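You operate a simulated robot arm through the tools that you are given. There is no shell and no other tool. Be economical: measure what you need, move in short steps, check, and stop when the job is done.

You run a simulated two-armed robot. Do the job below in one go: nothing can be reset, and whatever is moved stays where it is left.

TASK
Set the yellow meter to the probe's range, switch it on and stand the probe in the white stand.
Fine: the range is on the probe's label; hold the meter still by its handle for the slider.

It is judged by the outcome, as a careful person would: the job done as asked, and still so three seconds after it is handed in. It fails if anything else is knocked over, pushed out of place, dropped, spilled or broken.

THE ROBOT
Two 7-joint arms with fingered hands on one trunk, on a base that drives. Base frame: it is fixed to the floor where the robot stands at the start and does not move with it; the origin is under the middle of the robot, x ahead of it, y to its left, z up. Lengths are in mm, angles in rad, forces in N, time in s.
The left shoulder is at the start at [70, 145, 1037], the right one opposite. With the tool pointing down near the work surface each hand reaches from about 440 to 800 mm from the robot's upright axis, wherever it stands, measured 20 degrees to its own side. Places, roughly: black slider [500, -100, 900]; blue knob [400, -700, 800]; socket of the white stand [400, -600, 800]; white button [500, 0, 800]. Payload 3.5 kg a hand.
The tool frame of a hand sits at the grasp point between the pads (the TCP): z along the fingers, y along the line on which they close. The tips reach 25 mm beyond it. Largest opening 88 mm; the body of the gripper starts 29 mm behind the TCP. The gripper is a hand of 4 fingers: y runs from the thumb to the fingers, the wrist lies at [-13, -97, -162] in the tool frame, and closing takes about 1.5 s.
Orientation is told as [roll, pitch, yaw] about the base's x, y, z axes, in that order, counted from this pose: with the fingers straight down and the wrist toward the robot, the tool's x, y and z point along [0, 1, 0], [1, 0, 0] and [0, 0, -1] of the base frame.

THE INTERFACE
- The arms move only by the tool drive_tool. It takes "left_targets", "right_targets" or both (then of equal length, played together; a hand with none holds still); each is a list of rows, each a list of 7 numbers: the shift along the base's x, y, z in mm, then the turn, a rotation vector about the base's x, y, z in rad, then the closure in counts, from 0 (fully open) to 255 (shut). In form: [[dx, dy, dz, rx, ry, rz, grip], ...]. A call has 1 to 20 rows; each row shifts and turns the commanded pose from where the row before left it. Each row takes 0.2 s and may step no farther than 50 mm and 0.15 rad from the row before; otherwise, or with a gripper value out of range, the whole call is refused. Where a pose cannot be reached the arm comes as near as it can. A force on the tool above 40 N (or 10 N above the force at the start of the call, whichever is more), or a blocked arm, ends the call early, and 0.2 s more pass. The fingers move at their own pace (about 45 mm/s each) and stop on an object; they squeeze with about 26 N. The grip force told is the motor's: it shows also when the fingers shut on nothing. Time passes only in rows, and 0.2 s behind the last, so rows that do not move let the fingers close. The reply holds the time, the measured pose of the TCP, the force on the tool along the base axes, the opening and the grip force, in the units named above and with some noise, with the torque about the TCP (base axes, N m) and any sound that the robot's microphone picked up, and new pictures: "pictures" is both (left out), scene, wrist or none (wrist: the cameras of the hands that moved).
- Cameras (640 x 400 px; columns grow to the right, rows downward): "scene" is now at [138.6, -14.3, 1357.9]; the picture's right is [-0.18, -0.98, -0.00], its down [-0.56, 0.10, -0.82] and it looks along [0.81, -0.15, -0.57] (base axes); focal length 229 px, centre (320, 200). "left" rides on the left gripper at [-64, -83, -98] in its tool frame; the picture's right is [-0.62, -0.37, 0.69], its down [0.71, -0.63, 0.30] and it looks along [0.32, 0.68, 0.65] (tool axes); focal length 265 px, centre (320, 200). "right" rides on the right gripper at [64, -83, -98] in its tool frame; the picture's right is [-0.62, 0.37, -0.69], its down [-0.71, -0.63, 0.30] and it looks along [-0.32, 0.68, 0.65] (tool axes); focal length 265 px, centre (320, 200). There is no depth. A picture from a camera that has moved, and an enlarged one, comes with that camera's place and axes in the base frame and with its lens.
- lift_body(by): slides the trunk up (or, below 0, down) by that many mm; the arms and the scene camera ride with it, the base frame stays. It gives what a move gives, with no picture.
- drive_base(legs): drives the robot by 1 to 6 legs, each [ahead, left, turn to the left] in mm, mm and rad, along the robot's own axes; the way and the turn of a leg run together, so that a leg with both is an arc; at most 1500 mm and 3.142 rad a leg. The arms and the cameras ride along, it lands a little off, and it stops where it bumps. It gives what a move gives, and a new picture of the scene camera.
- set_grasp(shape, hand): the hand has 4 fingers and takes this shape, open, in about a second: jaw (thumb against the fingers, like two jaws); tri (thumb and two fingers); tip (a fingertip pinch); poke (one finger out to press); point (the index stretched); flat (the hand flat); cup (the hand cupped); fist (a fist). The gripper value then closes the fingers along that shape, each until it touches; the sizes above hold for jaw. It gives what a move gives, with no picture.
- turn_head(pan, tilt): turns the head with the scene camera to pan (to the left, within 1.501 rad either way) and tilt (down, from -0.506 to 1.204), counted from straight ahead of the robot. It gives what a move gives, and a new picture of the scene camera.
- enlarge(camera, box): a new picture of the part [left, top, right, bottom] of that camera's present view, enlarged. No time passes.
- close_job(): hands the job in; it is judged then, once.

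Work in short steps. Places have to be worked out from the pictures, the camera data and where the tool is seen: move nearer, look again, correct. Check each grasp and each placing, and mend what went wrong. You have 120 turns and 260 pictures in all, those below and enlarged ones among them. Open the grippers and draw the arms clear of the work before you hand the job in, unless the task says otherwise; then end with one line.

The tools are called after "Emit:" as name(argument=value, ...) on one line, values as JSON. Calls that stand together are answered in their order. drive_tool: Moves the arms, as the interface text tells. Its arguments: {"type":"object","properties":{"left_targets":{"type":"array","items":{"type":"array","items":{"type":"number"}}},"right_targets":{"type":"array","items":{"type":"array","items":{"type":"number"}}},"pictures":{"type":"string","enum":["both","scene","wrist","none"]}},"required":[]} The other tools are called the same way: lift_body (by) slides the trunk up or down; set_grasp (shape, hand) gives the hand a shape; drive_base (legs) drives the base; turn_head (pan, tilt) turns the head that bears the scene camera; enlarge (camera, box) takes an enlarged picture of a part of a camera's view; close_job () hands the job in.

At the start:

```text
time: 0.0
left_position: [484.2, 55.6, 1227.1]
left_tcp_rot: [0.001, 0.0, 0.0]
left_contact_force: [-0.8, -0.3, -0.5]
left_torque: [0.0, -0.03, -0.03]
left_width: 87.5
left_grasp_force: 0.1
left_shape: jaw
right_position: [418.4, -383.0, 1228.3]
right_tcp_rot: [0.0, 0.0, 0.001]
right_contact_force: [-1.5, 0.0, 0.2]
right_torque: [-0.03, -0.02, 0.0]
right_width: 87.9
right_grasp_force: 0.0
right_shape: jaw
trunk travel left (down, up): [-600.0, 240.0]
robot x, y, heading: [3.3, 0.8, -0.003]
head pan, tilt: [-0.178, 0.607]
```

scene: 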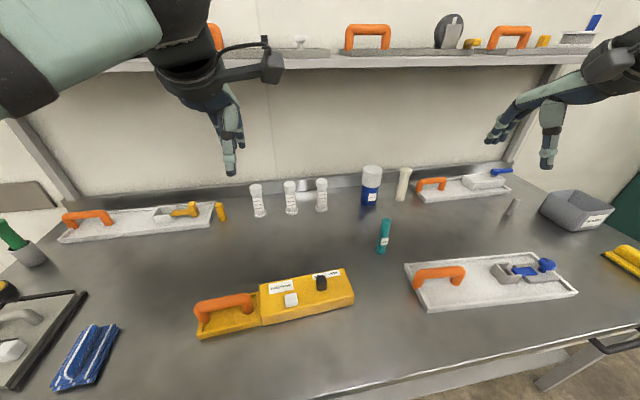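
right: 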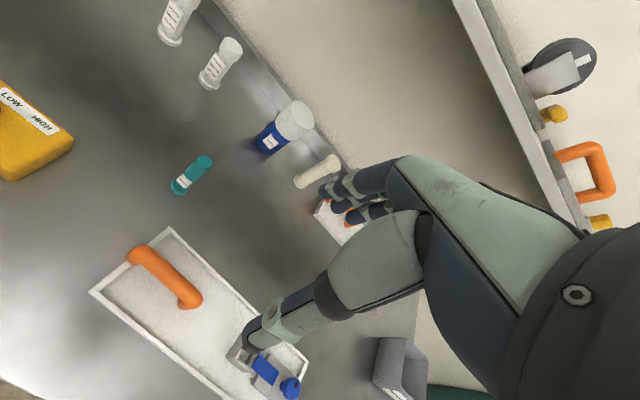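
left: 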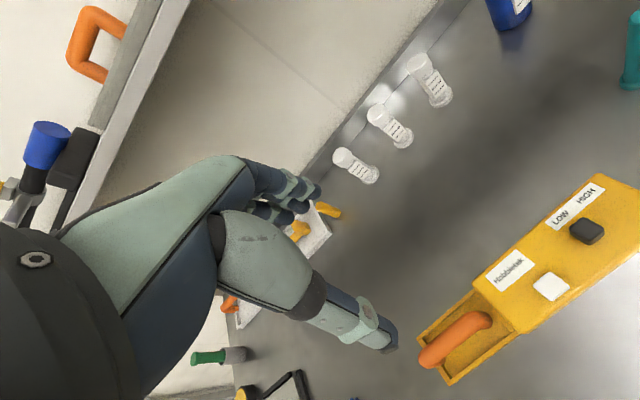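

The meter is yellow in front, the probe seems to be the teal stick with a label, and the white stand is the tray on the right. I enlarge these.

Emit:
enlarge(camera="scene", box=[340, 200, 420, 260])

Emit:
enlarge(camera="scene", box=[180, 250, 370, 350])

Emit:
enlarge(camera="scene", box=[390, 160, 590, 320])

Emit:
enlarge(camera="right", box=[150, 140, 230, 210])

```text
6.67 times, centred on (380, 230) of scene
camera zoom: at [138.6, -14.3, 1357.9], right [-0.18, -0.98, 0.0], down [-0.56, 0.1, -0.82], along [0.81, -0.15, -0.57], focal length 1526 px, centre (-80, 0)
```

zoom: 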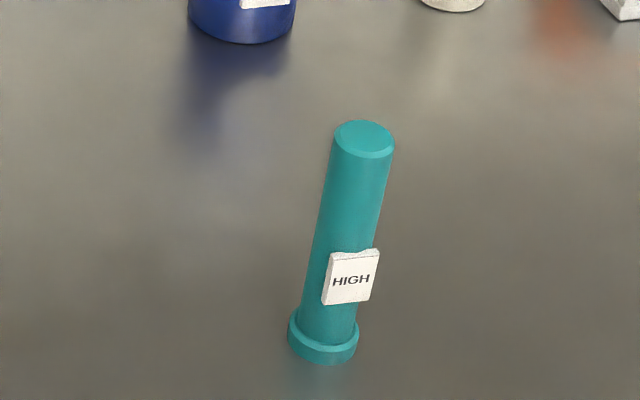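

```text
3.37 times, centred on (275, 300) of scene
camera zoom: at [138.6, -14.3, 1357.9], right [-0.18, -0.98, 0.0], down [-0.56, 0.1, -0.82], along [0.81, -0.15, -0.57], focal length 771 px, centre (472, -137)
```

zoom: 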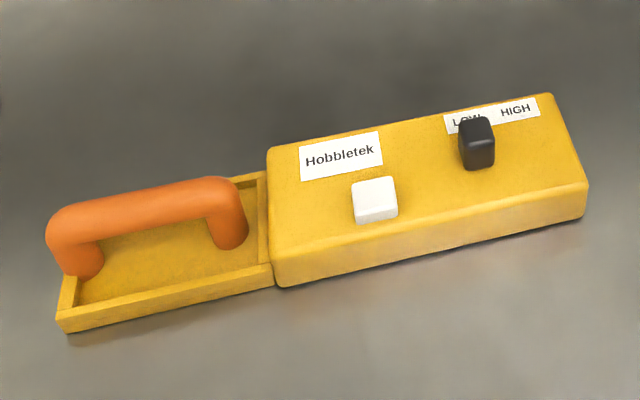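

```text
2.50 times, centred on (490, 240) of scene
camera zoom: at [138.6, -14.3, 1357.9], right [-0.18, -0.98, 0.0], down [-0.56, 0.1, -0.82], along [0.81, -0.15, -0.57], focal length 572 px, centre (-105, 100)
```

zoom: 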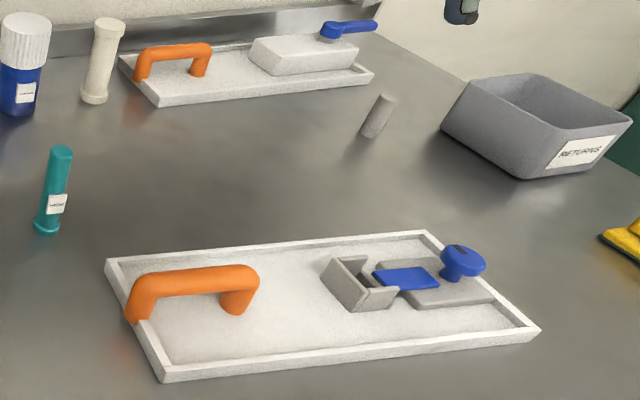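

```text
5.71 times, centred on (190, 175) of right
camera zoom: at [336.1, -317.2, 1327.0], right [0.37, -0.62, 0.69], down [-0.63, -0.71, -0.3], along [0.68, -0.32, -0.65], focal length 1517 px, centre (1063, 343)
```

zoom: 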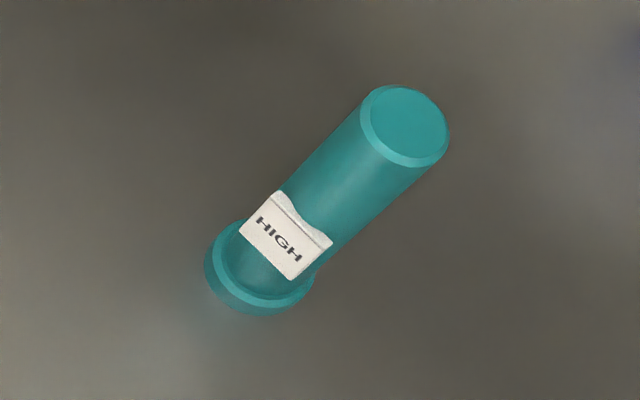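

Probe says HIGH; slider currently stands at LOW. I estimate the handle bar at about [470,143] running along y, slider near [487,-84], button near [458,-6]. I lower the left hand part-way above the handle and shape the right hand to poke.

Emit:
set_grasp(hand="right", shape="poke")

Emit:
drive_tool(left_targets=[[-5, 22, -45, 0, 0, 0, 0], [-5, 22, -45, 0, 0, 0, 0], [-2, 22, -45, 0, 0, 0, 0], [-2, 21, -45, 0, 0, 0, 0], [0, 0, -45, 0, 0, 0, 0]], right_targets=[[10, 40, -25, 0, 0, 0, 0], [10, 40, -25, 0, 0, 0, 0], [10, 40, -25, 0, 0, 0, 0], [10, 40, -25, 0, 0, 0, 0], [10, 40, -25, 0, 0, 0, 0]], pictures="both")

```text
time: 0.9
left_position: [483.9, 55.1, 1226.8]
left_tcp_rot: [0.001, 0.0, 0.001]
left_contact_force: [-0.8, -1.3, -0.7]
left_torque: [-0.02, 0.02, 0.0]
left_width: 87.6
left_grasp_force: 0.0
left_shape: jaw
right_position: [420.0, -382.4, 1228.7]
right_tcp_rot: [0.001, -0.001, 0.0]
right_contact_force: [0.9, 0.2, 0.2]
right_torque: [-0.01, -0.01, 0.02]
right_width: 0.1
right_grasp_force: 0.1
right_shape: poke
trunk travel left (down, up): [-600.0, 240.0]
robot x, y, heading: [1.1, -1.6, -0.0]
head pan, tilt: [-0.178, 0.607]
```

```text
refused: row 1 steps farther than a row can; nothing moved
```

Steps too long (50 mm total norm); I retry with shorter rows.

Emit:
drive_tool(left_targets=[[-3, 18, -38, 0, 0, 0, 0], [-3, 18, -38, 0, 0, 0, 0], [-3, 18, -38, 0, 0, 0, 0], [-3, 18, -38, 0, 0, 0, 0], [-2, 16, -38, 0, 0, 0, 0], [0, 0, -38, 0, 0, 0, 0]], right_targets=[[10, 35, -25, 0, 0, 0, 0], [10, 35, -25, 0, 0, 0, 0], [10, 35, -25, 0, 0, 0, 0], [10, 35, -25, 0, 0, 0, 0], [10, 35, -25, 0, 0, 0, 0], [10, 35, -25, 0, 0, 0, 0]], pictures="both")

```text
time: 2.3
left_position: [470.3, 143.5, 997.1]
left_tcp_rot: [0.0, 0.002, 0.001]
left_contact_force: [0.4, 0.1, 0.0]
left_torque: [0.01, 0.03, 0.01]
left_width: 87.7
left_grasp_force: 0.0
left_shape: jaw
right_position: [504.7, -187.7, 1077.4]
right_tcp_rot: [0.012, 0.002, -0.007]
right_contact_force: [-0.5, 0.3, -1.4]
right_torque: [0.0, -0.01, -0.01]
right_width: 0.1
right_grasp_force: 0.1
right_shape: poke
right hand out of reach, approached as far as the arm can: row 4, 5, 6
trunk travel left (down, up): [-600.0, 240.0]
robot x, y, heading: [2.3, 1.2, 0.003]
head pan, tilt: [-0.178, 0.607]
camera scene: at [140.2, -13.1, 1357.7], right [-0.18, -0.98, 0.0], down [-0.56, 0.1, -0.82], along [0.81, -0.15, -0.57], focal length 229 px, centre (320, 200)
camera right: at [421.4, -123.1, 1177.3], right [0.36, -0.63, 0.68], down [-0.64, -0.71, -0.31], along [0.68, -0.32, -0.66], focal length 265 px, centre (320, 200)
camera left: at [388.1, 79.9, 1095.3], right [-0.37, -0.62, -0.69], down [-0.63, 0.71, -0.3], along [0.68, 0.32, -0.66], focal length 265 px, centre (320, 200)
```

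scene: 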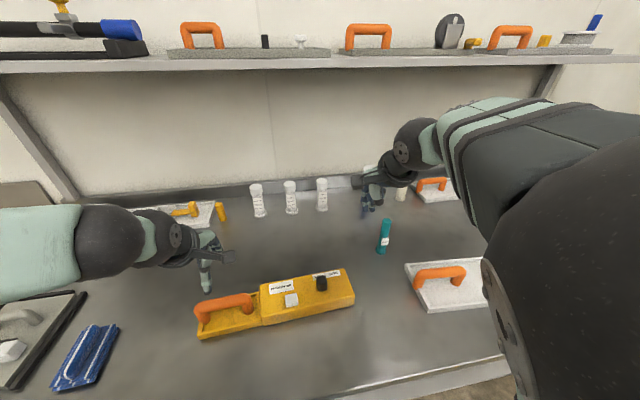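
right: 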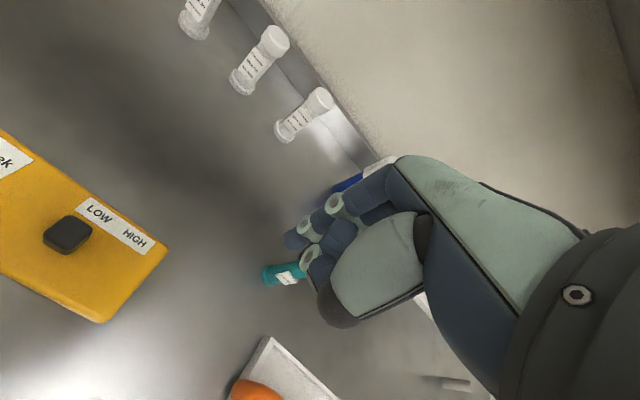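
left: 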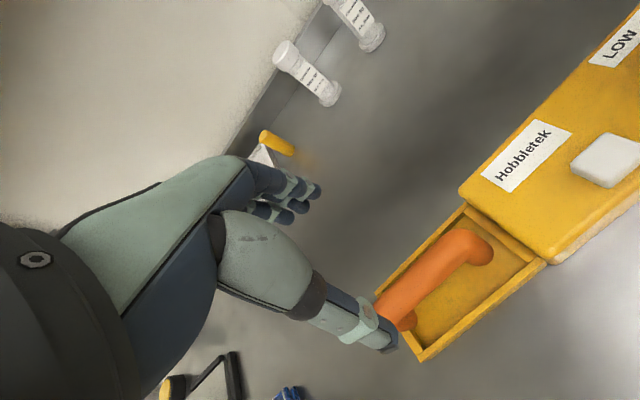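

The left hand is centred over the handle bar (bar at z≈865), so I lower to grip height; the right hand goes lower too where reach is better.

Emit:
drive_tool(left_targets=[[0, 0, -35, 0, 0, 0, 0], [0, -3, -35, 0, 0, 0, 0], [0, -3, -30, 0, 0, 0, 0], [0, 0, -25, 0, 0, 0, 0]], right_targets=[[0, 0, -25, 0, 0, 0, 0], [0, 0, -25, 0, 0, 0, 0], [0, 0, -25, 0, 0, 0, 0], [0, 0, -25, 0, 0, 0, 0]], pictures="both")

Emit:
enlarge(camera="right", box=[200, 130, 460, 340])

```text
time: 3.3
left_position: [470.9, 136.6, 872.1]
left_tcp_rot: [-0.001, 0.003, 0.001]
left_contact_force: [0.4, 0.1, -0.2]
left_torque: [-0.02, 0.03, 0.02]
left_width: 87.7
left_grasp_force: 0.1
left_shape: jaw
right_position: [503.5, -185.9, 978.5]
right_tcp_rot: [-0.003, 0.002, -0.001]
right_contact_force: [-0.7, -0.1, -0.5]
right_torque: [0.04, 0.0, -0.01]
right_width: 0.0
right_grasp_force: 0.1
right_shape: poke
trunk travel left (down, up): [-600.0, 240.0]
robot x, y, heading: [0.1, -0.2, 0.0]
head pan, tilt: [-0.178, 0.607]
camera scene: at [140.6, -14.4, 1357.7], right [-0.18, -0.98, 0.0], down [-0.56, 0.1, -0.82], along [0.81, -0.15, -0.57], focal length 229 px, centre (320, 200)
camera right: at [419.8, -120.2, 1075.3], right [0.37, -0.62, 0.69], down [-0.63, -0.72, -0.3], along [0.68, -0.33, -0.65], focal length 265 px, centre (320, 200)
camera left: at [388.3, 72.9, 970.3], right [-0.37, -0.62, -0.69], down [-0.63, 0.71, -0.3], along [0.68, 0.32, -0.65], focal length 265 px, centre (320, 200)
```

scene: 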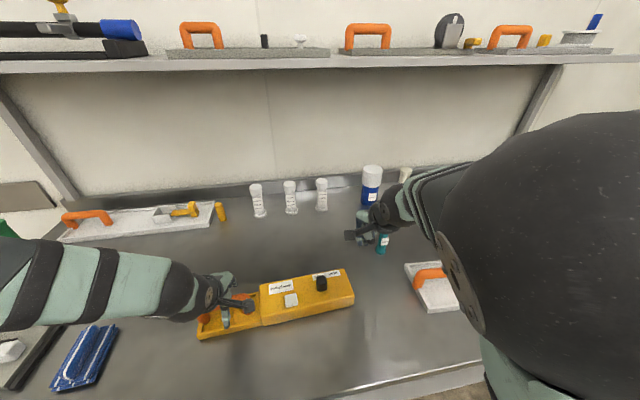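
right: 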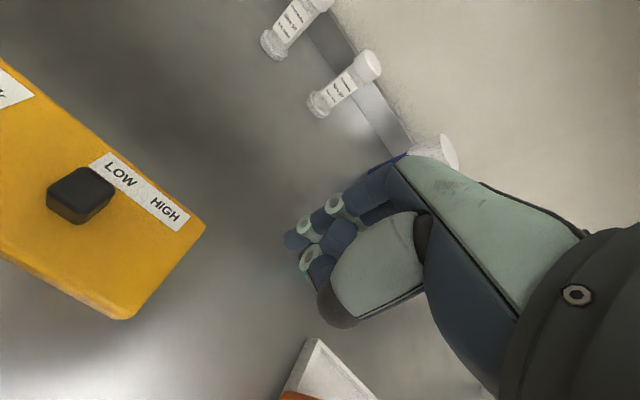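
left: 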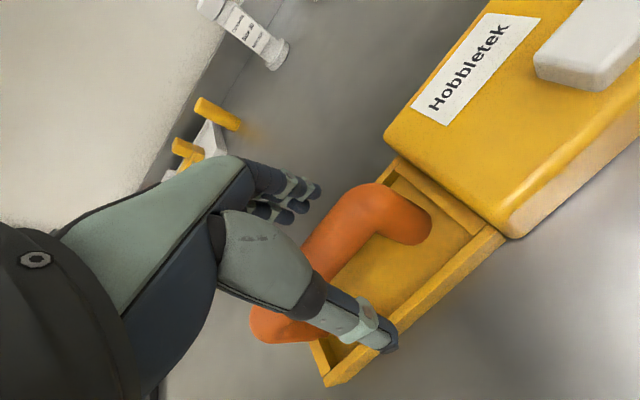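

```text
1.90 times, centred on (330, 235) of right
camera zoom: at [419.8, -120.2, 1075.3], right [0.37, -0.62, 0.69], down [-0.63, -0.72, -0.3], along [0.68, -0.33, -0.65], focal length 506 px, centre (301, 133)
```

zoom: 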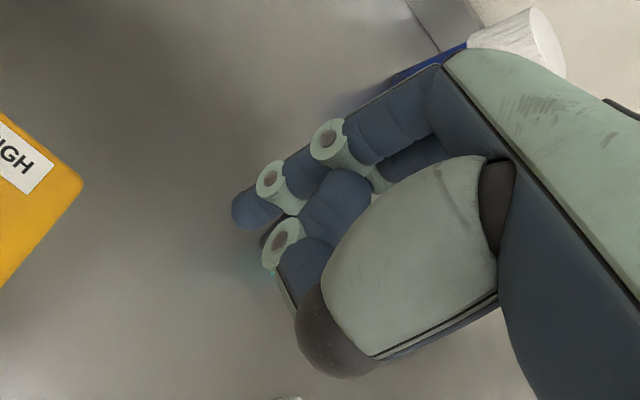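

The left hand straddles the handle well. Before gripping I test the right hand's reach: move it to beside the slider (+y side), hovering above it.

Emit:
drive_tool(right_targets=[[-5, 30, 0, 0, 0, 0, 0], [-5, 35, 0, 0, 0, 0, 0], [-5, 35, -10, 0, 0, 0, 0], [-5, 35, -20, 0, 0, 0, 0]], pictures="both")

```text
time: 4.3
left_position: [468.5, 136.8, 873.5]
left_tcp_rot: [-0.001, 0.0, 0.0]
left_contact_force: [-0.1, 0.6, 0.1]
left_torque: [0.03, 0.0, 0.01]
left_width: 87.6
left_grasp_force: 0.1
left_shape: jaw
right_position: [483.7, -53.8, 952.8]
right_tcp_rot: [0.018, 0.0, -0.009]
right_contact_force: [0.2, -1.0, 0.3]
right_torque: [0.01, 0.02, -0.01]
right_width: 0.0
right_grasp_force: 0.2
right_shape: poke
trunk travel left (down, up): [-600.0, 240.0]
robot x, y, heading: [-1.7, -4.3, 0.006]
head pan, tilt: [-0.178, 0.607]
camera scene: at [139.3, -13.3, 1357.8], right [-0.18, -0.98, 0.0], down [-0.56, 0.1, -0.82], along [0.81, -0.15, -0.57], focal length 229 px, centre (320, 200)
camera right: at [400.7, 10.6, 1052.1], right [0.36, -0.64, 0.68], down [-0.64, -0.7, -0.32], along [0.68, -0.32, -0.66], focal length 265 px, centre (320, 200)
```

scene: 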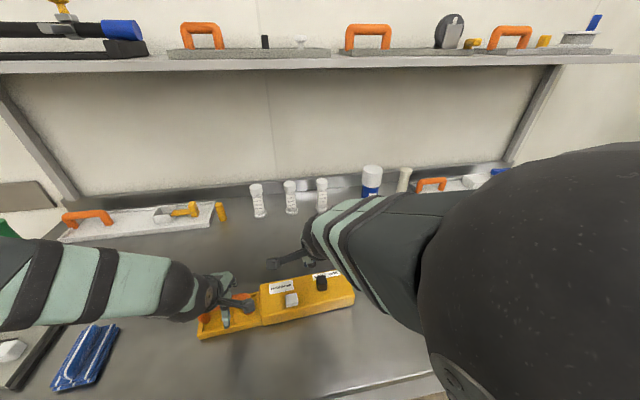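
right: 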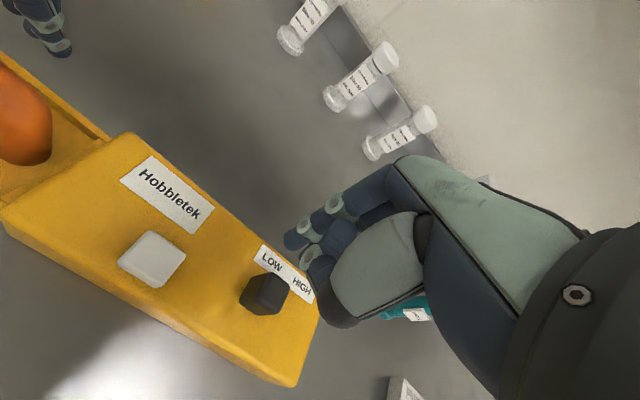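

Reach is fine. Slider top triangulates to about [480,-75,876]. I inspect the poke finger's shape.

Emit:
enlarge(camera="scene", box=[240, 220, 370, 320])

Emit:
enlarge(camera="right", box=[220, 150, 380, 330])

```text
4.00 times, centred on (305, 270) of scene
camera zoom: at [139.3, -13.3, 1357.8], right [-0.18, -0.98, 0.0], down [-0.56, 0.1, -0.82], along [0.81, -0.15, -0.57], focal length 916 px, centre (380, -80)
```

zoom: 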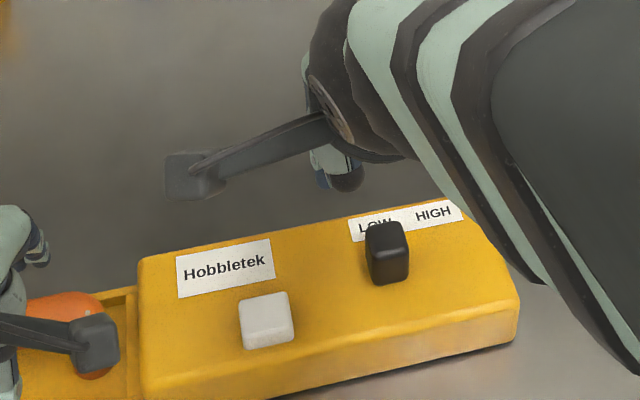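

```text
2.22 times, centred on (300, 240) of right
camera zoom: at [400.7, 10.6, 1052.1], right [0.36, -0.64, 0.68], down [-0.64, -0.7, -0.32], along [0.68, -0.32, -0.66], focal length 590 px, centre (364, 111)
```

zoom: 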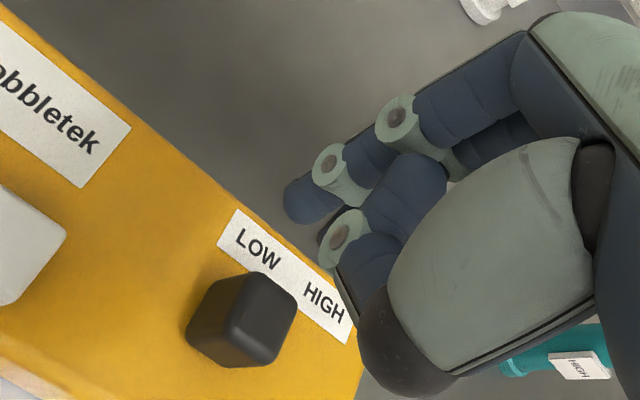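

Poke leaves the curled middle finger near the slider, so a fingertip pinch on the slider looks safer. I grip the handle with the left hand and change the right hand to tip, then look.

Emit:
set_grasp(hand="right", shape="tip")

Emit:
drive_tool(left_targets=[[0, 0, -4, 0, 0, 0, 255], [0, 0, 0, 0, 0, 0, 255], [0, 0, 0, 0, 0, 0, 255], [0, 0, 0, 0, 0, 0, 255], [0, 0, 0, 0, 0, 0, 255], [0, 0, 0, 0, 0, 0, 255], [0, 0, 0, 0, 0, 0, 255]], right_targets=[[0, 0, 0, 0, 0, 0, 0], [0, 0, 0, 0, 0, 0, 0], [0, 0, 0, 0, 0, 0, 0], [0, 0, 0, 0, 0, 0, 0], [0, 0, 0, 0, 0, 0, 0], [0, 0, 0, 0, 0, 0, 0], [0, 0, 0, 0, 0, 0, 0]], pictures="wrist")

Emit:
enlarge(camera="scene", box=[190, 220, 370, 350])

```text
time: 5.2
left_position: [468.4, 136.3, 873.5]
left_tcp_rot: [0.001, -0.001, -0.001]
left_contact_force: [0.4, 0.5, 0.8]
left_torque: [-0.03, -0.03, -0.01]
left_width: 87.6
left_grasp_force: 0.1
left_shape: jaw
right_position: [482.9, -52.2, 953.7]
right_tcp_rot: [0.022, -0.002, -0.004]
right_contact_force: [-0.2, 1.1, -1.2]
right_torque: [0.0, 0.0, 0.02]
right_width: 87.9
right_grasp_force: 0.1
right_shape: tip
trunk travel left (down, up): [-600.0, 240.0]
robot x, y, heading: [2.0, -0.2, 0.001]
head pan, tilt: [-0.178, 0.607]
```

```text
time: 6.8
left_position: [469.2, 135.9, 869.7]
left_tcp_rot: [-0.001, 0.0, 0.001]
left_contact_force: [0.4, 0.6, -2.0]
left_torque: [-0.03, 0.0, -0.05]
left_width: 14.3
left_grasp_force: 25.7
left_shape: jaw
right_position: [481.7, -52.4, 953.2]
right_tcp_rot: [0.021, 0.001, -0.005]
right_contact_force: [-0.3, 0.2, 0.2]
right_torque: [0.02, -0.05, -0.02]
right_width: 87.7
right_grasp_force: 0.2
right_shape: tip
trunk travel left (down, up): [-600.0, 240.0]
robot x, y, heading: [1.7, 0.5, 0.0]
head pan, tilt: [-0.178, 0.607]
camera right: at [399.0, 11.6, 1052.4], right [0.37, -0.64, 0.68], down [-0.63, -0.71, -0.32], along [0.68, -0.31, -0.66], focal length 265 px, centre (320, 200)
camera left: at [387.1, 73.2, 967.0], right [-0.37, -0.62, -0.69], down [-0.63, 0.71, -0.3], along [0.68, 0.32, -0.65], focal length 265 px, centre (320, 200)
```

right: 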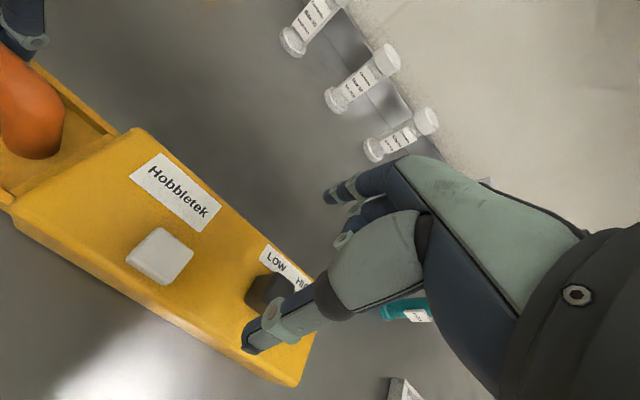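
left: 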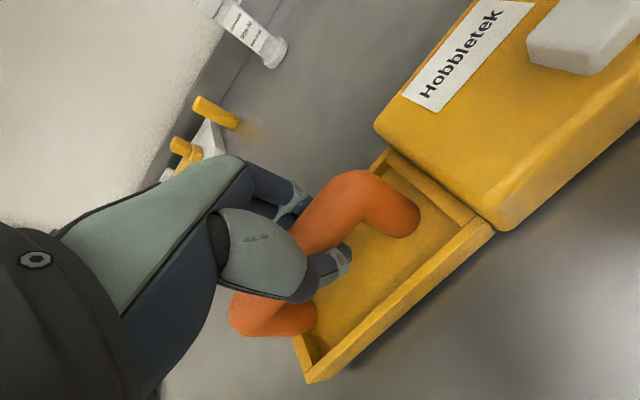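

```text
3.08 times, centred on (280, 285) of scene
camera zoom: at [138.8, -14.1, 1357.8], right [-0.18, -0.98, 0.0], down [-0.56, 0.1, -0.82], along [0.81, -0.15, -0.57], focal length 704 px, centre (443, -62)
```

zoom: 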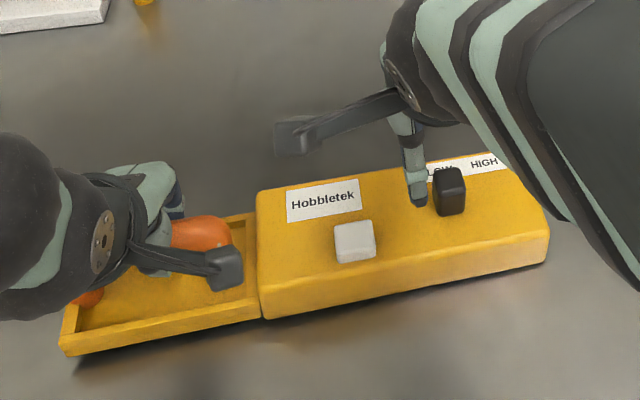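

The grip slid under the bar and seems to have lifted the handle end a little (left corner rose ~5 px). I lower it back gently until the force changes.

Emit:
drive_tool(left_targets=[[0, 0, -4, 0, 0, 0, 255], [0, 0, -4, 0, 0, 0, 255], [0, 0, -3, 0, 0, 0, 255]], pictures="none")

Emit:
enlarge(camera="scene", box=[190, 220, 370, 350])

```text
time: 7.6
left_position: [469.5, 136.0, 857.9]
left_tcp_rot: [0.0, 0.0, -0.001]
left_contact_force: [-0.2, 0.9, 0.6]
left_torque: [-0.03, -0.01, -0.04]
left_width: 14.5
left_grasp_force: 26.3
left_shape: jaw
right_position: [481.9, -51.9, 952.5]
right_tcp_rot: [0.022, 0.001, -0.005]
right_contact_force: [0.7, -0.2, -0.1]
right_torque: [0.01, 0.02, -0.03]
right_width: 87.7
right_grasp_force: 0.1
right_shape: tip
trunk travel left (down, up): [-600.0, 240.0]
robot x, y, heading: [2.7, -1.4, 0.002]
head pan, tilt: [-0.178, 0.607]
```

```text
3.08 times, centred on (280, 285) of scene
camera zoom: at [138.4, -14.0, 1357.9], right [-0.18, -0.98, 0.0], down [-0.56, 0.1, -0.82], along [0.81, -0.15, -0.57], focal length 704 px, centre (443, -62)
```

zoom: 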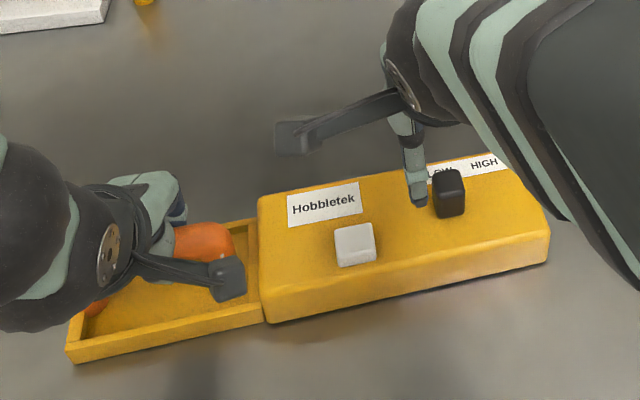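

The meter is back down. I open, raise the TCP to about 882 and re-grip around the bar's middle.

Emit:
drive_tool(left_targets=[[0, 0, 0, 0, 0, 0, 0], [0, 0, 0, 0, 0, 0, 0], [0, 0, 0, 0, 0, 0, 0], [0, 0, 0, 0, 0, 0, 0], [0, 0, 0, 0, 0, 0, 0], [0, 0, 0, 0, 0, 0, 0], [0, 0, 12, 0, 0, 0, 0], [0, 0, 12, 0, 0, 0, 0]], pictures="wrist")

Emit:
enlarge(camera="scene", box=[190, 220, 370, 350])

```text
time: 9.4
left_position: [468.4, 135.6, 883.6]
left_tcp_rot: [0.0, 0.001, 0.001]
left_contact_force: [-0.6, -0.2, 0.6]
left_torque: [0.04, 0.01, 0.0]
left_width: 87.5
left_grasp_force: 0.0
left_shape: jaw
right_position: [482.5, -52.6, 954.2]
right_tcp_rot: [0.02, 0.0, -0.004]
right_contact_force: [0.2, 0.1, 0.1]
right_torque: [0.0, 0.03, 0.02]
right_width: 87.7
right_grasp_force: 0.1
right_shape: tip
trunk travel left (down, up): [-600.0, 240.0]
robot x, y, heading: [4.6, -2.0, 0.001]
head pan, tilt: [-0.178, 0.607]
camera left: at [386.4, 73.1, 980.4], right [-0.37, -0.62, -0.69], down [-0.63, 0.71, -0.3], along [0.68, 0.32, -0.65], focal length 265 px, centre (320, 200)
```

left: 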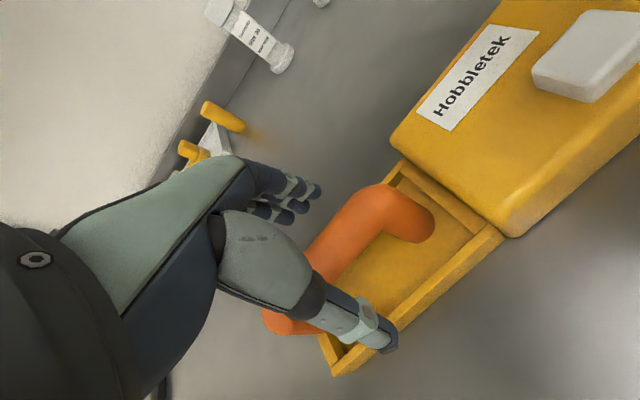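

```text
3.08 times, centred on (280, 285) of scene
camera zoom: at [138.1, -14.1, 1357.9], right [-0.18, -0.98, 0.0], down [-0.56, 0.1, -0.82], along [0.81, -0.15, -0.57], focal length 704 px, centre (443, -62)
```

zoom: 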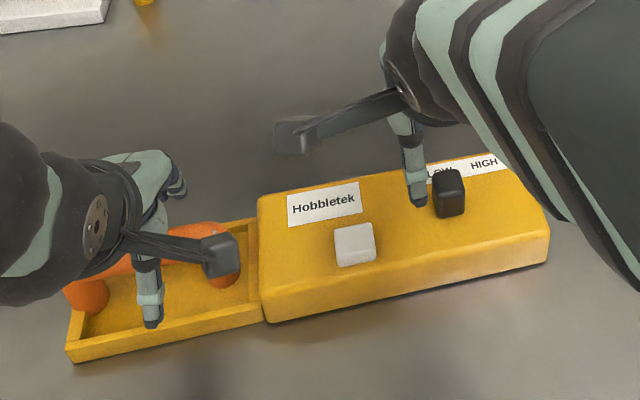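

Meter unmoved. Closing the left hand on the bar at the new height.

Emit:
drive_tool(left_targets=[[0, 0, 0, 0, 0, 0, 255], [0, 0, 0, 0, 0, 0, 255], [0, 0, 0, 0, 0, 0, 255], [0, 0, 0, 0, 0, 0, 255], [0, 0, 0, 0, 0, 0, 255], [0, 0, 0, 0, 0, 0, 255], [0, 0, 0, 0, 0, 0, 255]], pictures="wrist")

Emit:
enlarge(camera="scene", box=[190, 220, 370, 350])

```text
time: 11.0
left_position: [469.7, 136.9, 881.3]
left_tcp_rot: [0.0, 0.0, 0.001]
left_contact_force: [-0.6, 0.5, 0.9]
left_torque: [0.0, -0.02, -0.05]
left_width: 21.0
left_grasp_force: 25.2
left_shape: jaw
right_position: [482.5, -51.8, 952.1]
right_tcp_rot: [0.022, 0.001, -0.003]
right_contact_force: [1.1, -0.7, -0.7]
right_torque: [0.01, -0.01, 0.03]
right_width: 88.0
right_grasp_force: 0.1
right_shape: tip
trunk travel left (down, up): [-600.0, 240.0]
robot x, y, heading: [-0.6, 0.4, -0.001]
head pan, tilt: [-0.178, 0.607]
camera left: at [386.7, 73.3, 980.2], right [-0.37, -0.62, -0.69], down [-0.63, 0.71, -0.3], along [0.68, 0.32, -0.65], focal length 265 px, centre (320, 200)
```

left: 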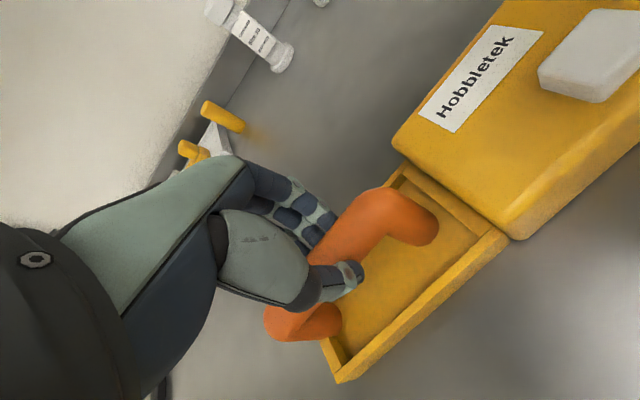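

```text
3.08 times, centred on (280, 285) of scene
camera zoom: at [138.4, -14.0, 1357.9], right [-0.18, -0.98, 0.0], down [-0.56, 0.1, -0.82], along [0.81, -0.15, -0.57], focal length 704 px, centre (443, -62)
```

zoom: 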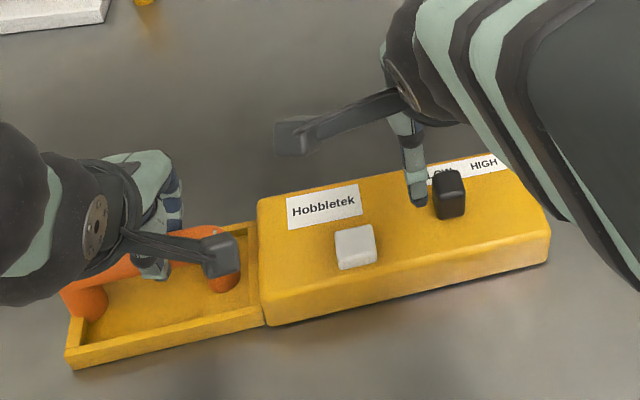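

Grip holds at 21 mm and the meter lies flat. Now I bring the right hand over the slider ([482,-79]) and lower to z≈905.

Emit:
drive_tool(right_targets=[[0, -14, -10, 0, 0, 0, 0], [0, -13, -15, 0, 0, 0, 0], [0, 0, -22, 0, 0, 0, 0]], pictures="wrist")

Emit:
enlarge(camera="scene", box=[270, 240, 360, 310])

```text
time: 11.8
left_position: [470.4, 135.7, 883.7]
left_tcp_rot: [0.001, 0.0, -0.002]
left_contact_force: [0.2, -0.1, 0.4]
left_torque: [0.02, 0.01, -0.05]
left_width: 21.0
left_grasp_force: 26.4
left_shape: jaw
right_position: [481.0, -78.1, 900.9]
right_tcp_rot: [-0.002, 0.0, 0.0]
right_contact_force: [-0.9, -0.1, -1.2]
right_torque: [-0.02, 0.0, 0.02]
right_width: 88.4
right_grasp_force: 0.1
right_shape: tip
trunk travel left (down, up): [-600.0, 240.0]
robot x, y, heading: [-1.6, 2.1, -0.0]
head pan, tilt: [-0.178, 0.607]
camera right: at [397.9, -12.9, 999.4], right [0.37, -0.62, 0.69], down [-0.63, -0.72, -0.3], along [0.68, -0.33, -0.65], focal length 265 px, centre (320, 200)
```

right: 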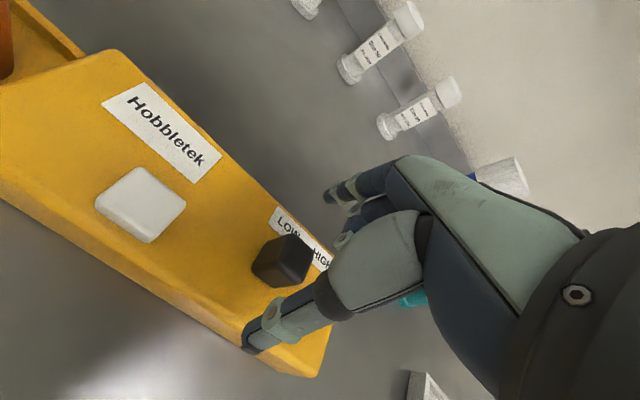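

```text
5.71 times, centred on (315, 275) of scene
camera zoom: at [138.7, -13.9, 1357.9], right [-0.18, -0.98, 0.0], down [-0.56, 0.1, -0.82], along [0.81, -0.15, -0.57], focal length 1308 px, centre (349, -229)
```

zoom: 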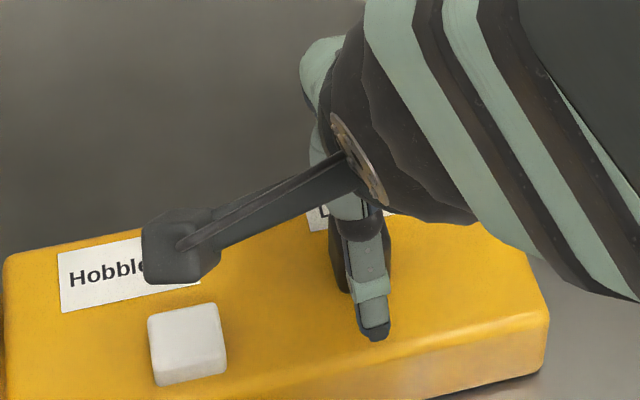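

Thumb and finger straddle the slider. I lower to TCP z≈876 and close gently on it.

Emit:
drive_tool(right_targets=[[0, 0, -12, 0, 0, 0, 0], [0, 0, -12, 0, 0, 0, 0], [0, 0, 0, 0, 0, 0, 255], [0, 0, 0, 0, 0, 0, 255], [0, 0, 0, 0, 0, 0, 255], [0, 0, 0, 0, 0, 0, 255], [0, 0, 0, 0, 0, 0, 255], [0, 0, 0, 0, 0, 0, 255], [0, 0, 0, 0, 0, 0, 255]], pictures="wrist")

Emit:
enlarge(camera="scene", box=[270, 240, 360, 310])

```text
time: 13.8
left_position: [469.0, 136.3, 882.4]
left_tcp_rot: [-0.002, -0.001, -0.001]
left_contact_force: [-0.3, -0.2, 1.0]
left_torque: [0.01, 0.01, -0.05]
left_width: 20.8
left_grasp_force: 25.9
left_shape: jaw
right_position: [482.2, -78.7, 879.4]
right_tcp_rot: [0.005, -0.002, -0.004]
right_contact_force: [-0.2, -0.5, 0.6]
right_torque: [0.02, -0.03, 0.01]
right_width: 20.9
right_grasp_force: 25.9
right_shape: tip
trunk travel left (down, up): [-600.0, 240.0]
robot x, y, heading: [-3.4, 2.0, 0.006]
head pan, tilt: [-0.178, 0.607]
camera right: at [398.5, -13.8, 977.2], right [0.37, -0.63, 0.69], down [-0.63, -0.71, -0.31], along [0.68, -0.32, -0.66], focal length 265 px, centre (320, 200)
```

right: 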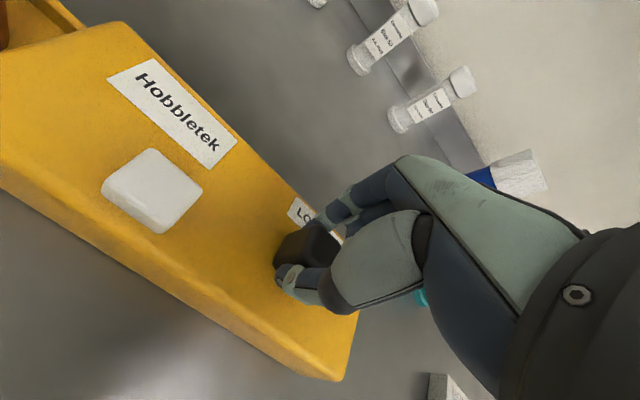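

```text
5.71 times, centred on (315, 275) of scene
camera zoom: at [138.4, -14.2, 1357.9], right [-0.18, -0.98, 0.0], down [-0.56, 0.1, -0.82], along [0.81, -0.15, -0.57], focal length 1308 px, centre (349, -229)
```

zoom: 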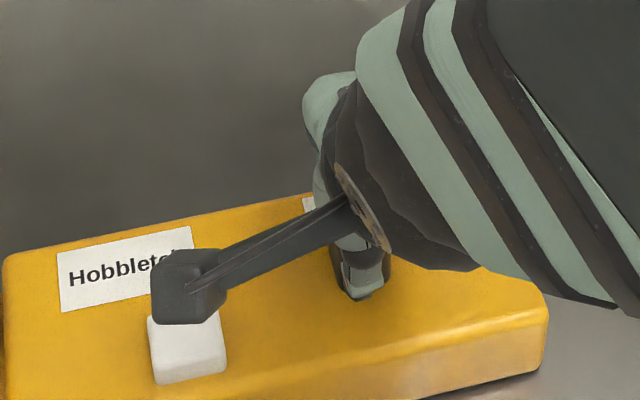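

The slider is pinched (20.9 mm). I drag it toward HIGH along −y in small steps and watch the force.

Emit:
drive_tool(right_targets=[[0.2, -5, 0, 0, 0, 0, 255], [0.2, -5, 0, 0, 0, 0, 255], [0.2, -5, 0, 0, 0, 0, 255], [0.2, -5, 0, 0, 0, 0, 255]], pictures="wrist")

```text
time: 14.8
left_position: [469.1, 136.9, 881.9]
left_tcp_rot: [-0.001, 0.001, 0.001]
left_contact_force: [-1.0, -1.7, 2.0]
left_torque: [-0.04, 0.04, -0.07]
left_width: 20.9
left_grasp_force: 26.5
left_shape: jaw
right_position: [482.3, -98.2, 878.7]
right_tcp_rot: [-0.002, -0.003, 0.001]
right_contact_force: [2.4, 1.9, 3.5]
right_torque: [0.05, -0.05, 0.01]
right_width: 21.3
right_grasp_force: 25.9
right_shape: tip
trunk travel left (down, up): [-600.0, 240.0]
robot x, y, heading: [-1.6, -5.0, -0.0]
head pan, tilt: [-0.178, 0.607]
camera right: at [398.9, -33.0, 976.3], right [0.37, -0.62, 0.69], down [-0.63, -0.71, -0.3], along [0.68, -0.32, -0.65], focal length 265 px, centre (320, 200)
```

right: 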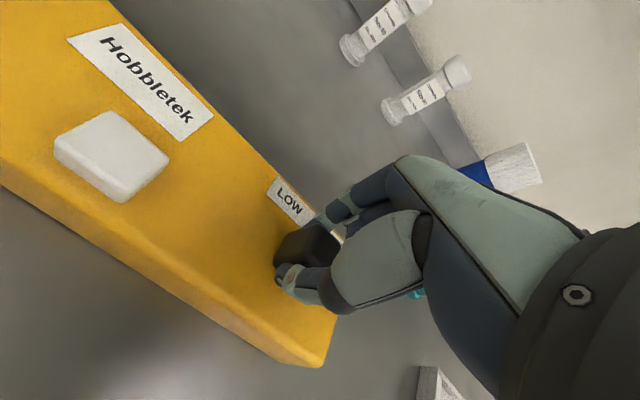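

The slider moved with low force. I continue until it stops, expecting about 15–25 mm more.

Emit:
drive_tool(right_targets=[[0.2, -5, 0, 0, 0, 0, 255], [0.2, -5, 0, 0, 0, 0, 255], [0.2, -4, 0, 0, 0, 0, 255], [0, 0, 0, 0, 0, 0, 255]], pictures="wrist")

```text
time: 15.8
left_position: [468.4, 136.4, 882.3]
left_tcp_rot: [-0.001, 0.0, 0.0]
left_contact_force: [-1.0, -1.1, 0.1]
left_torque: [-0.01, 0.05, -0.07]
left_width: 20.8
left_grasp_force: 26.6
left_shape: jaw
right_position: [483.2, -112.5, 879.1]
right_tcp_rot: [-0.003, 0.0, -0.003]
right_contact_force: [2.8, 0.2, 4.1]
right_torque: [0.01, -0.09, 0.02]
right_width: 21.2
right_grasp_force: 25.6
right_shape: tip
trunk travel left (down, up): [-600.0, 240.0]
robot x, y, heading: [-0.4, -3.2, 0.004]
head pan, tilt: [-0.178, 0.607]
camera right: at [399.4, -47.4, 976.2], right [0.37, -0.62, 0.69], down [-0.63, -0.71, -0.3], along [0.68, -0.33, -0.65], focal length 265 px, centre (320, 200)
```

right: 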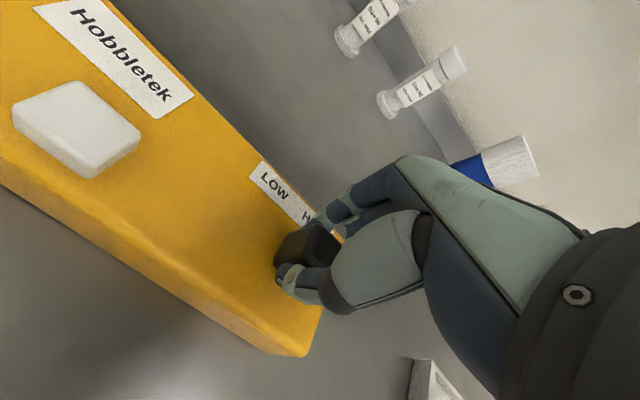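

Still sliding freely; H of HIGH is next to the slider. Continue.

Emit:
drive_tool(right_targets=[[0.2, -4, 0, 0, 0, 0, 255], [0.2, -4, 0, 0, 0, 0, 255], [0.2, -4, 0, 0, 0, 0, 255], [0, 0, 0, 0, 0, 0, 255]], pictures="wrist")

```text
time: 16.8
left_position: [469.5, 137.1, 882.9]
left_tcp_rot: [-0.004, 0.001, 0.0]
left_contact_force: [0.6, -10.2, 0.5]
left_torque: [-0.18, -0.03, -0.14]
left_width: 20.8
left_grasp_force: 25.7
left_shape: jaw
right_position: [483.1, -121.9, 877.5]
right_tcp_rot: [0.002, -0.001, 0.005]
right_contact_force: [-0.4, 13.4, 5.2]
right_torque: [0.26, 0.01, 0.13]
right_width: 21.6
right_grasp_force: 25.7
right_shape: tip
trunk travel left (down, up): [-600.0, 240.0]
robot x, y, heading: [1.1, -0.4, 0.002]
head pan, tilt: [-0.178, 0.607]
camera right: at [399.3, -56.9, 976.5], right [0.37, -0.62, 0.69], down [-0.63, -0.72, -0.31], along [0.68, -0.32, -0.65], focal length 265 px, centre (320, 200)
```

right: 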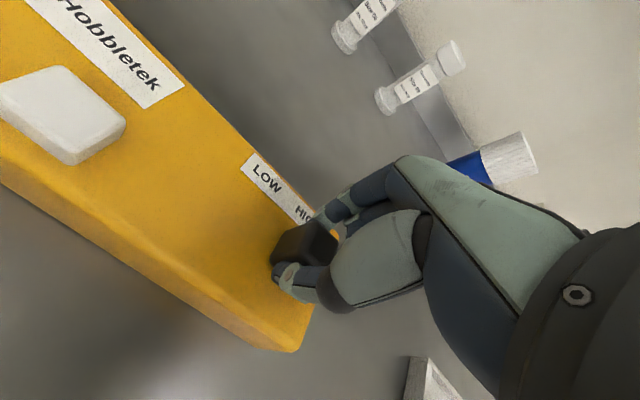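

The end stop is reached (13 N, ~44 mm of travel). I relax the load, open and lift the right hand clear.

Emit:
drive_tool(right_targets=[[0, 2, 0, 0, 0, 0, 255], [0, 0, 0, 0, 0, 0, 0], [0, 0, 0, 0, 0, 0, 0], [0, 0, 0, 0, 0, 0, 0], [0, 0, 0, 0, 0, 0, 0], [0, 0, 0, 0, 0, 0, 0], [0, 0, 20, 0, 0, 0, 0], [0, 0, 40, 0, 0, 0, 0]], pictures="wrist")

Emit:
enlarge(camera="scene", box=[190, 220, 370, 350])

```text
time: 18.6
left_position: [467.7, 135.4, 882.8]
left_tcp_rot: [0.001, 0.0, -0.002]
left_contact_force: [-1.8, 0.6, 2.2]
left_torque: [0.02, 0.03, -0.04]
left_width: 20.9
left_grasp_force: 25.8
left_shape: jaw
right_position: [482.8, -121.5, 938.9]
right_tcp_rot: [0.0, 0.001, 0.0]
right_contact_force: [-0.1, 0.7, 0.6]
right_torque: [0.01, -0.01, -0.01]
right_width: 87.6
right_grasp_force: 0.1
right_shape: tip
trunk travel left (down, up): [-600.0, 240.0]
robot x, y, heading: [1.5, -3.1, -0.0]
head pan, tilt: [-0.178, 0.607]
camera right: at [398.9, -56.3, 1036.1], right [0.37, -0.62, 0.69], down [-0.63, -0.71, -0.3], along [0.68, -0.32, -0.65], focal length 265 px, centre (320, 200)
```

right: 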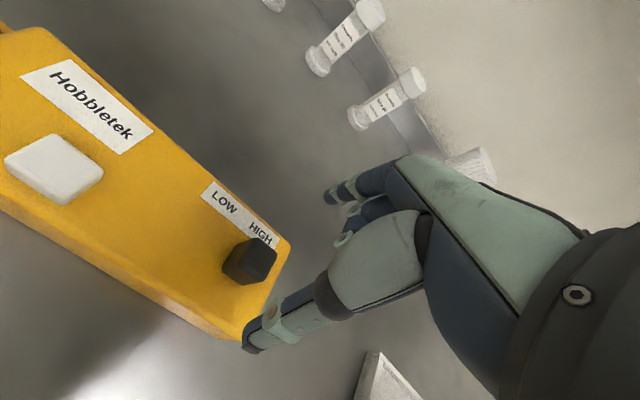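

```text
3.08 times, centred on (280, 285) of scene
camera zoom: at [137.2, -14.2, 1357.9], right [-0.18, -0.98, 0.0], down [-0.56, 0.1, -0.82], along [0.81, -0.15, -0.57], focal length 704 px, centre (443, -62)
```

zoom: 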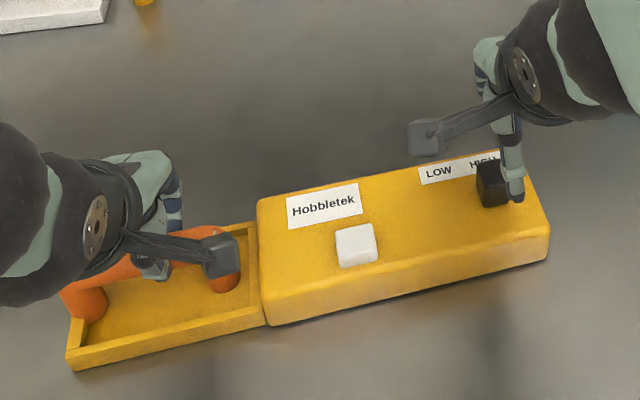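

Slider stands at HIGH. The two wrist cameras would collide over the button, so I release the handle and retract the left hand up and away before pressing.

Emit:
drive_tool(left_targets=[[0, 0, 0, 0, 0, 0, 0], [0, 0, 0, 0, 0, 0, 0], [0, 0, 0, 0, 0, 0, 0], [0, 0, 0, 0, 0, 0, 0], [0, 0, 0, 0, 0, 0, 0], [0, 0, 0, 0, 0, 0, 0], [0, 0, 30, 0, 0, 0, 0], [0, 0, 40, 0, 0, 0, 0], [0, 10, 40, 0, 0, 0, 0], [0, 35, 30, 0, 0, 0, 0], [0, 40, 20, 0, 0, 0, 0], [0, 40, 20, 0, 0, 0, 0]], right_targets=[[0, 0, 0, 0, 0, 0, 255], [0, 0, 0, 0, 0, 0, 255], [0, 0, 0, 0, 0, 0, 255], [0, 0, 0, 0, 0, 0, 255], [0, 0, 0, 0, 0, 0, 255], [0, 0, 0, 0, 0, 0, 255], [0, 0, 0, 0, 0, 0, 255], [0, 0, 0, 0, 0, 0, 255], [0, 0, 0, 0, 0, 0, 255], [0, 0, 0, 0, 0, 0, 255], [0, 0, 0, 0, 0, 0, 255], [0, 0, 0, 0, 0, 0, 255]], pictures="scene")

Emit:
drive_tool(right_targets=[[-6, 29, 0, 0, 0, 0, 255], [-6, 29, 0, 0, 0, 0, 255], [-6, 30, 0, 0, 0, 0, 255], [-8, 30, -8, 0, 0, 0, 255]], pictures="wrist")

Emit:
enlarge(camera="scene", box=[190, 220, 370, 350])

```text
time: 21.2
left_position: [468.7, 264.3, 1063.7]
left_tcp_rot: [-0.003, 0.003, 0.0]
left_contact_force: [0.1, 0.6, -0.1]
left_torque: [-0.03, -0.02, 0.0]
left_width: 87.7
left_grasp_force: 0.0
left_shape: jaw
right_position: [482.9, -120.0, 937.7]
right_tcp_rot: [-0.002, -0.001, 0.0]
right_contact_force: [-0.2, 0.5, -0.3]
right_torque: [0.0, -0.01, 0.0]
right_width: 0.0
right_grasp_force: 26.4
right_shape: tip
trunk travel left (down, up): [-600.0, 240.0]
robot x, y, heading: [1.7, -0.8, -0.002]
head pan, tilt: [-0.178, 0.607]
camera scene: at [138.2, -12.5, 1357.9], right [-0.18, -0.98, 0.0], down [-0.56, 0.1, -0.82], along [0.81, -0.15, -0.57], focal length 229 px, centre (320, 200)
```

scene: 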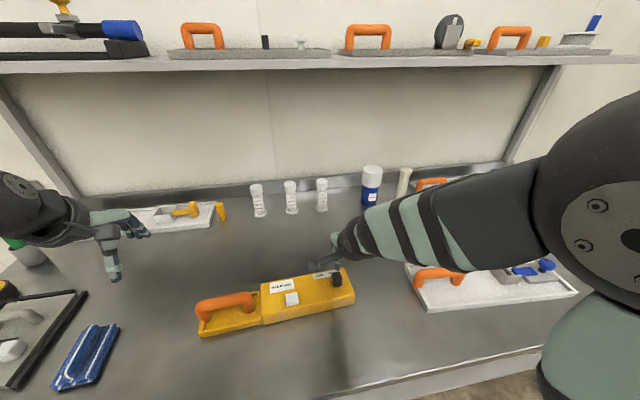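

```text
time: 22.2
left_position: [469.5, 263.7, 1062.8]
left_tcp_rot: [-0.001, -0.001, 0.001]
left_contact_force: [-1.1, -0.2, -0.3]
left_torque: [0.0, -0.02, 0.01]
left_width: 87.9
left_grasp_force: 0.0
left_shape: jaw
right_position: [456.7, -2.2, 929.5]
right_tcp_rot: [-0.002, 0.0, 0.0]
right_contact_force: [0.2, -0.3, -0.2]
right_torque: [-0.02, 0.01, 0.0]
right_width: 0.0
right_grasp_force: 25.8
right_shape: tip
trunk travel left (down, up): [-600.0, 240.0]
robot x, y, heading: [2.9, -0.4, 0.0]
head pan, tilt: [-0.178, 0.607]
camera right: at [373.5, 62.2, 1027.8], right [0.37, -0.62, 0.69], down [-0.63, -0.71, -0.3], along [0.68, -0.33, -0.65], focal length 265 px, centre (320, 200)
```

right: 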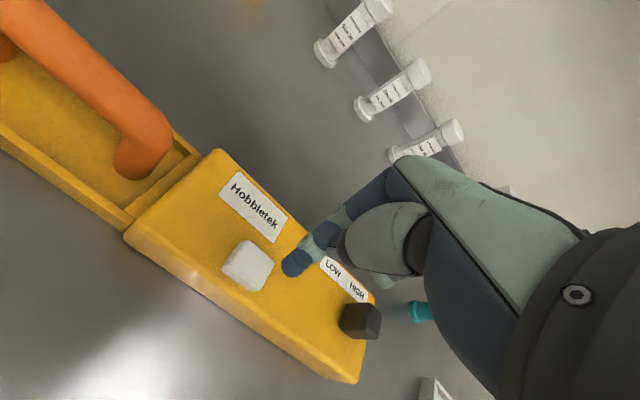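

```text
3.08 times, centred on (280, 285) of scene
camera zoom: at [138.4, -12.4, 1357.9], right [-0.18, -0.98, 0.0], down [-0.56, 0.1, -0.82], along [0.81, -0.15, -0.57], focal length 704 px, centre (443, -62)
```

zoom: 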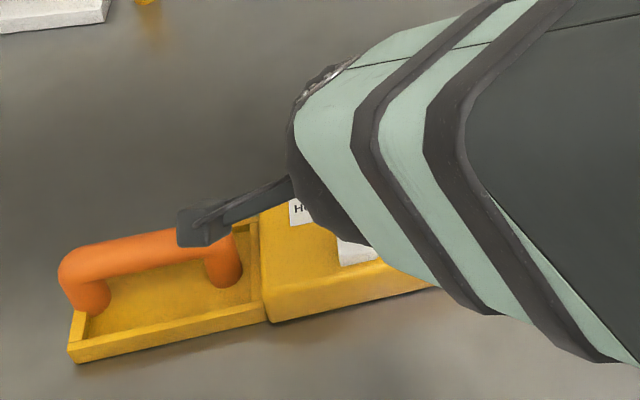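

The fingertip sits above the button within a few mm. I descend in small steps until contact.

Emit:
drive_tool(right_targets=[[1, 4, -10, 0, 0, 0, 255], [0, 0, -10, 0, 0, 0, 255], [0, 0, -8, 0, 0, 0, 255], [0, 0, -4, 0, 0, 0, 255], [0, 0, -4, 0, 0, 0, 255]], pictures="wrist")

```text
time: 23.4
left_position: [470.4, 261.9, 1063.9]
left_tcp_rot: [-0.002, 0.001, -0.001]
left_contact_force: [-0.2, -0.7, 0.1]
left_torque: [0.02, 0.01, -0.05]
left_width: 88.0
left_grasp_force: 0.1
left_shape: jaw
right_position: [458.8, 0.4, 895.8]
right_tcp_rot: [0.004, -0.003, 0.001]
right_contact_force: [-0.2, -0.2, 0.5]
right_torque: [0.01, 0.0, 0.02]
right_width: 0.0
right_grasp_force: 26.3
right_shape: tip
trunk travel left (down, up): [-600.0, 240.0]
robot x, y, heading: [-3.0, 0.4, -0.004]
head pan, tilt: [-0.178, 0.607]
camera right: at [375.1, 65.0, 994.1], right [0.37, -0.62, 0.69], down [-0.63, -0.71, -0.31], along [0.69, -0.32, -0.65], focal length 265 px, centre (320, 200)
```

right: 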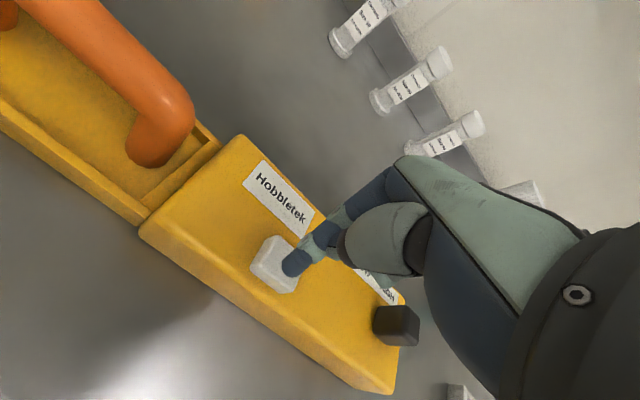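

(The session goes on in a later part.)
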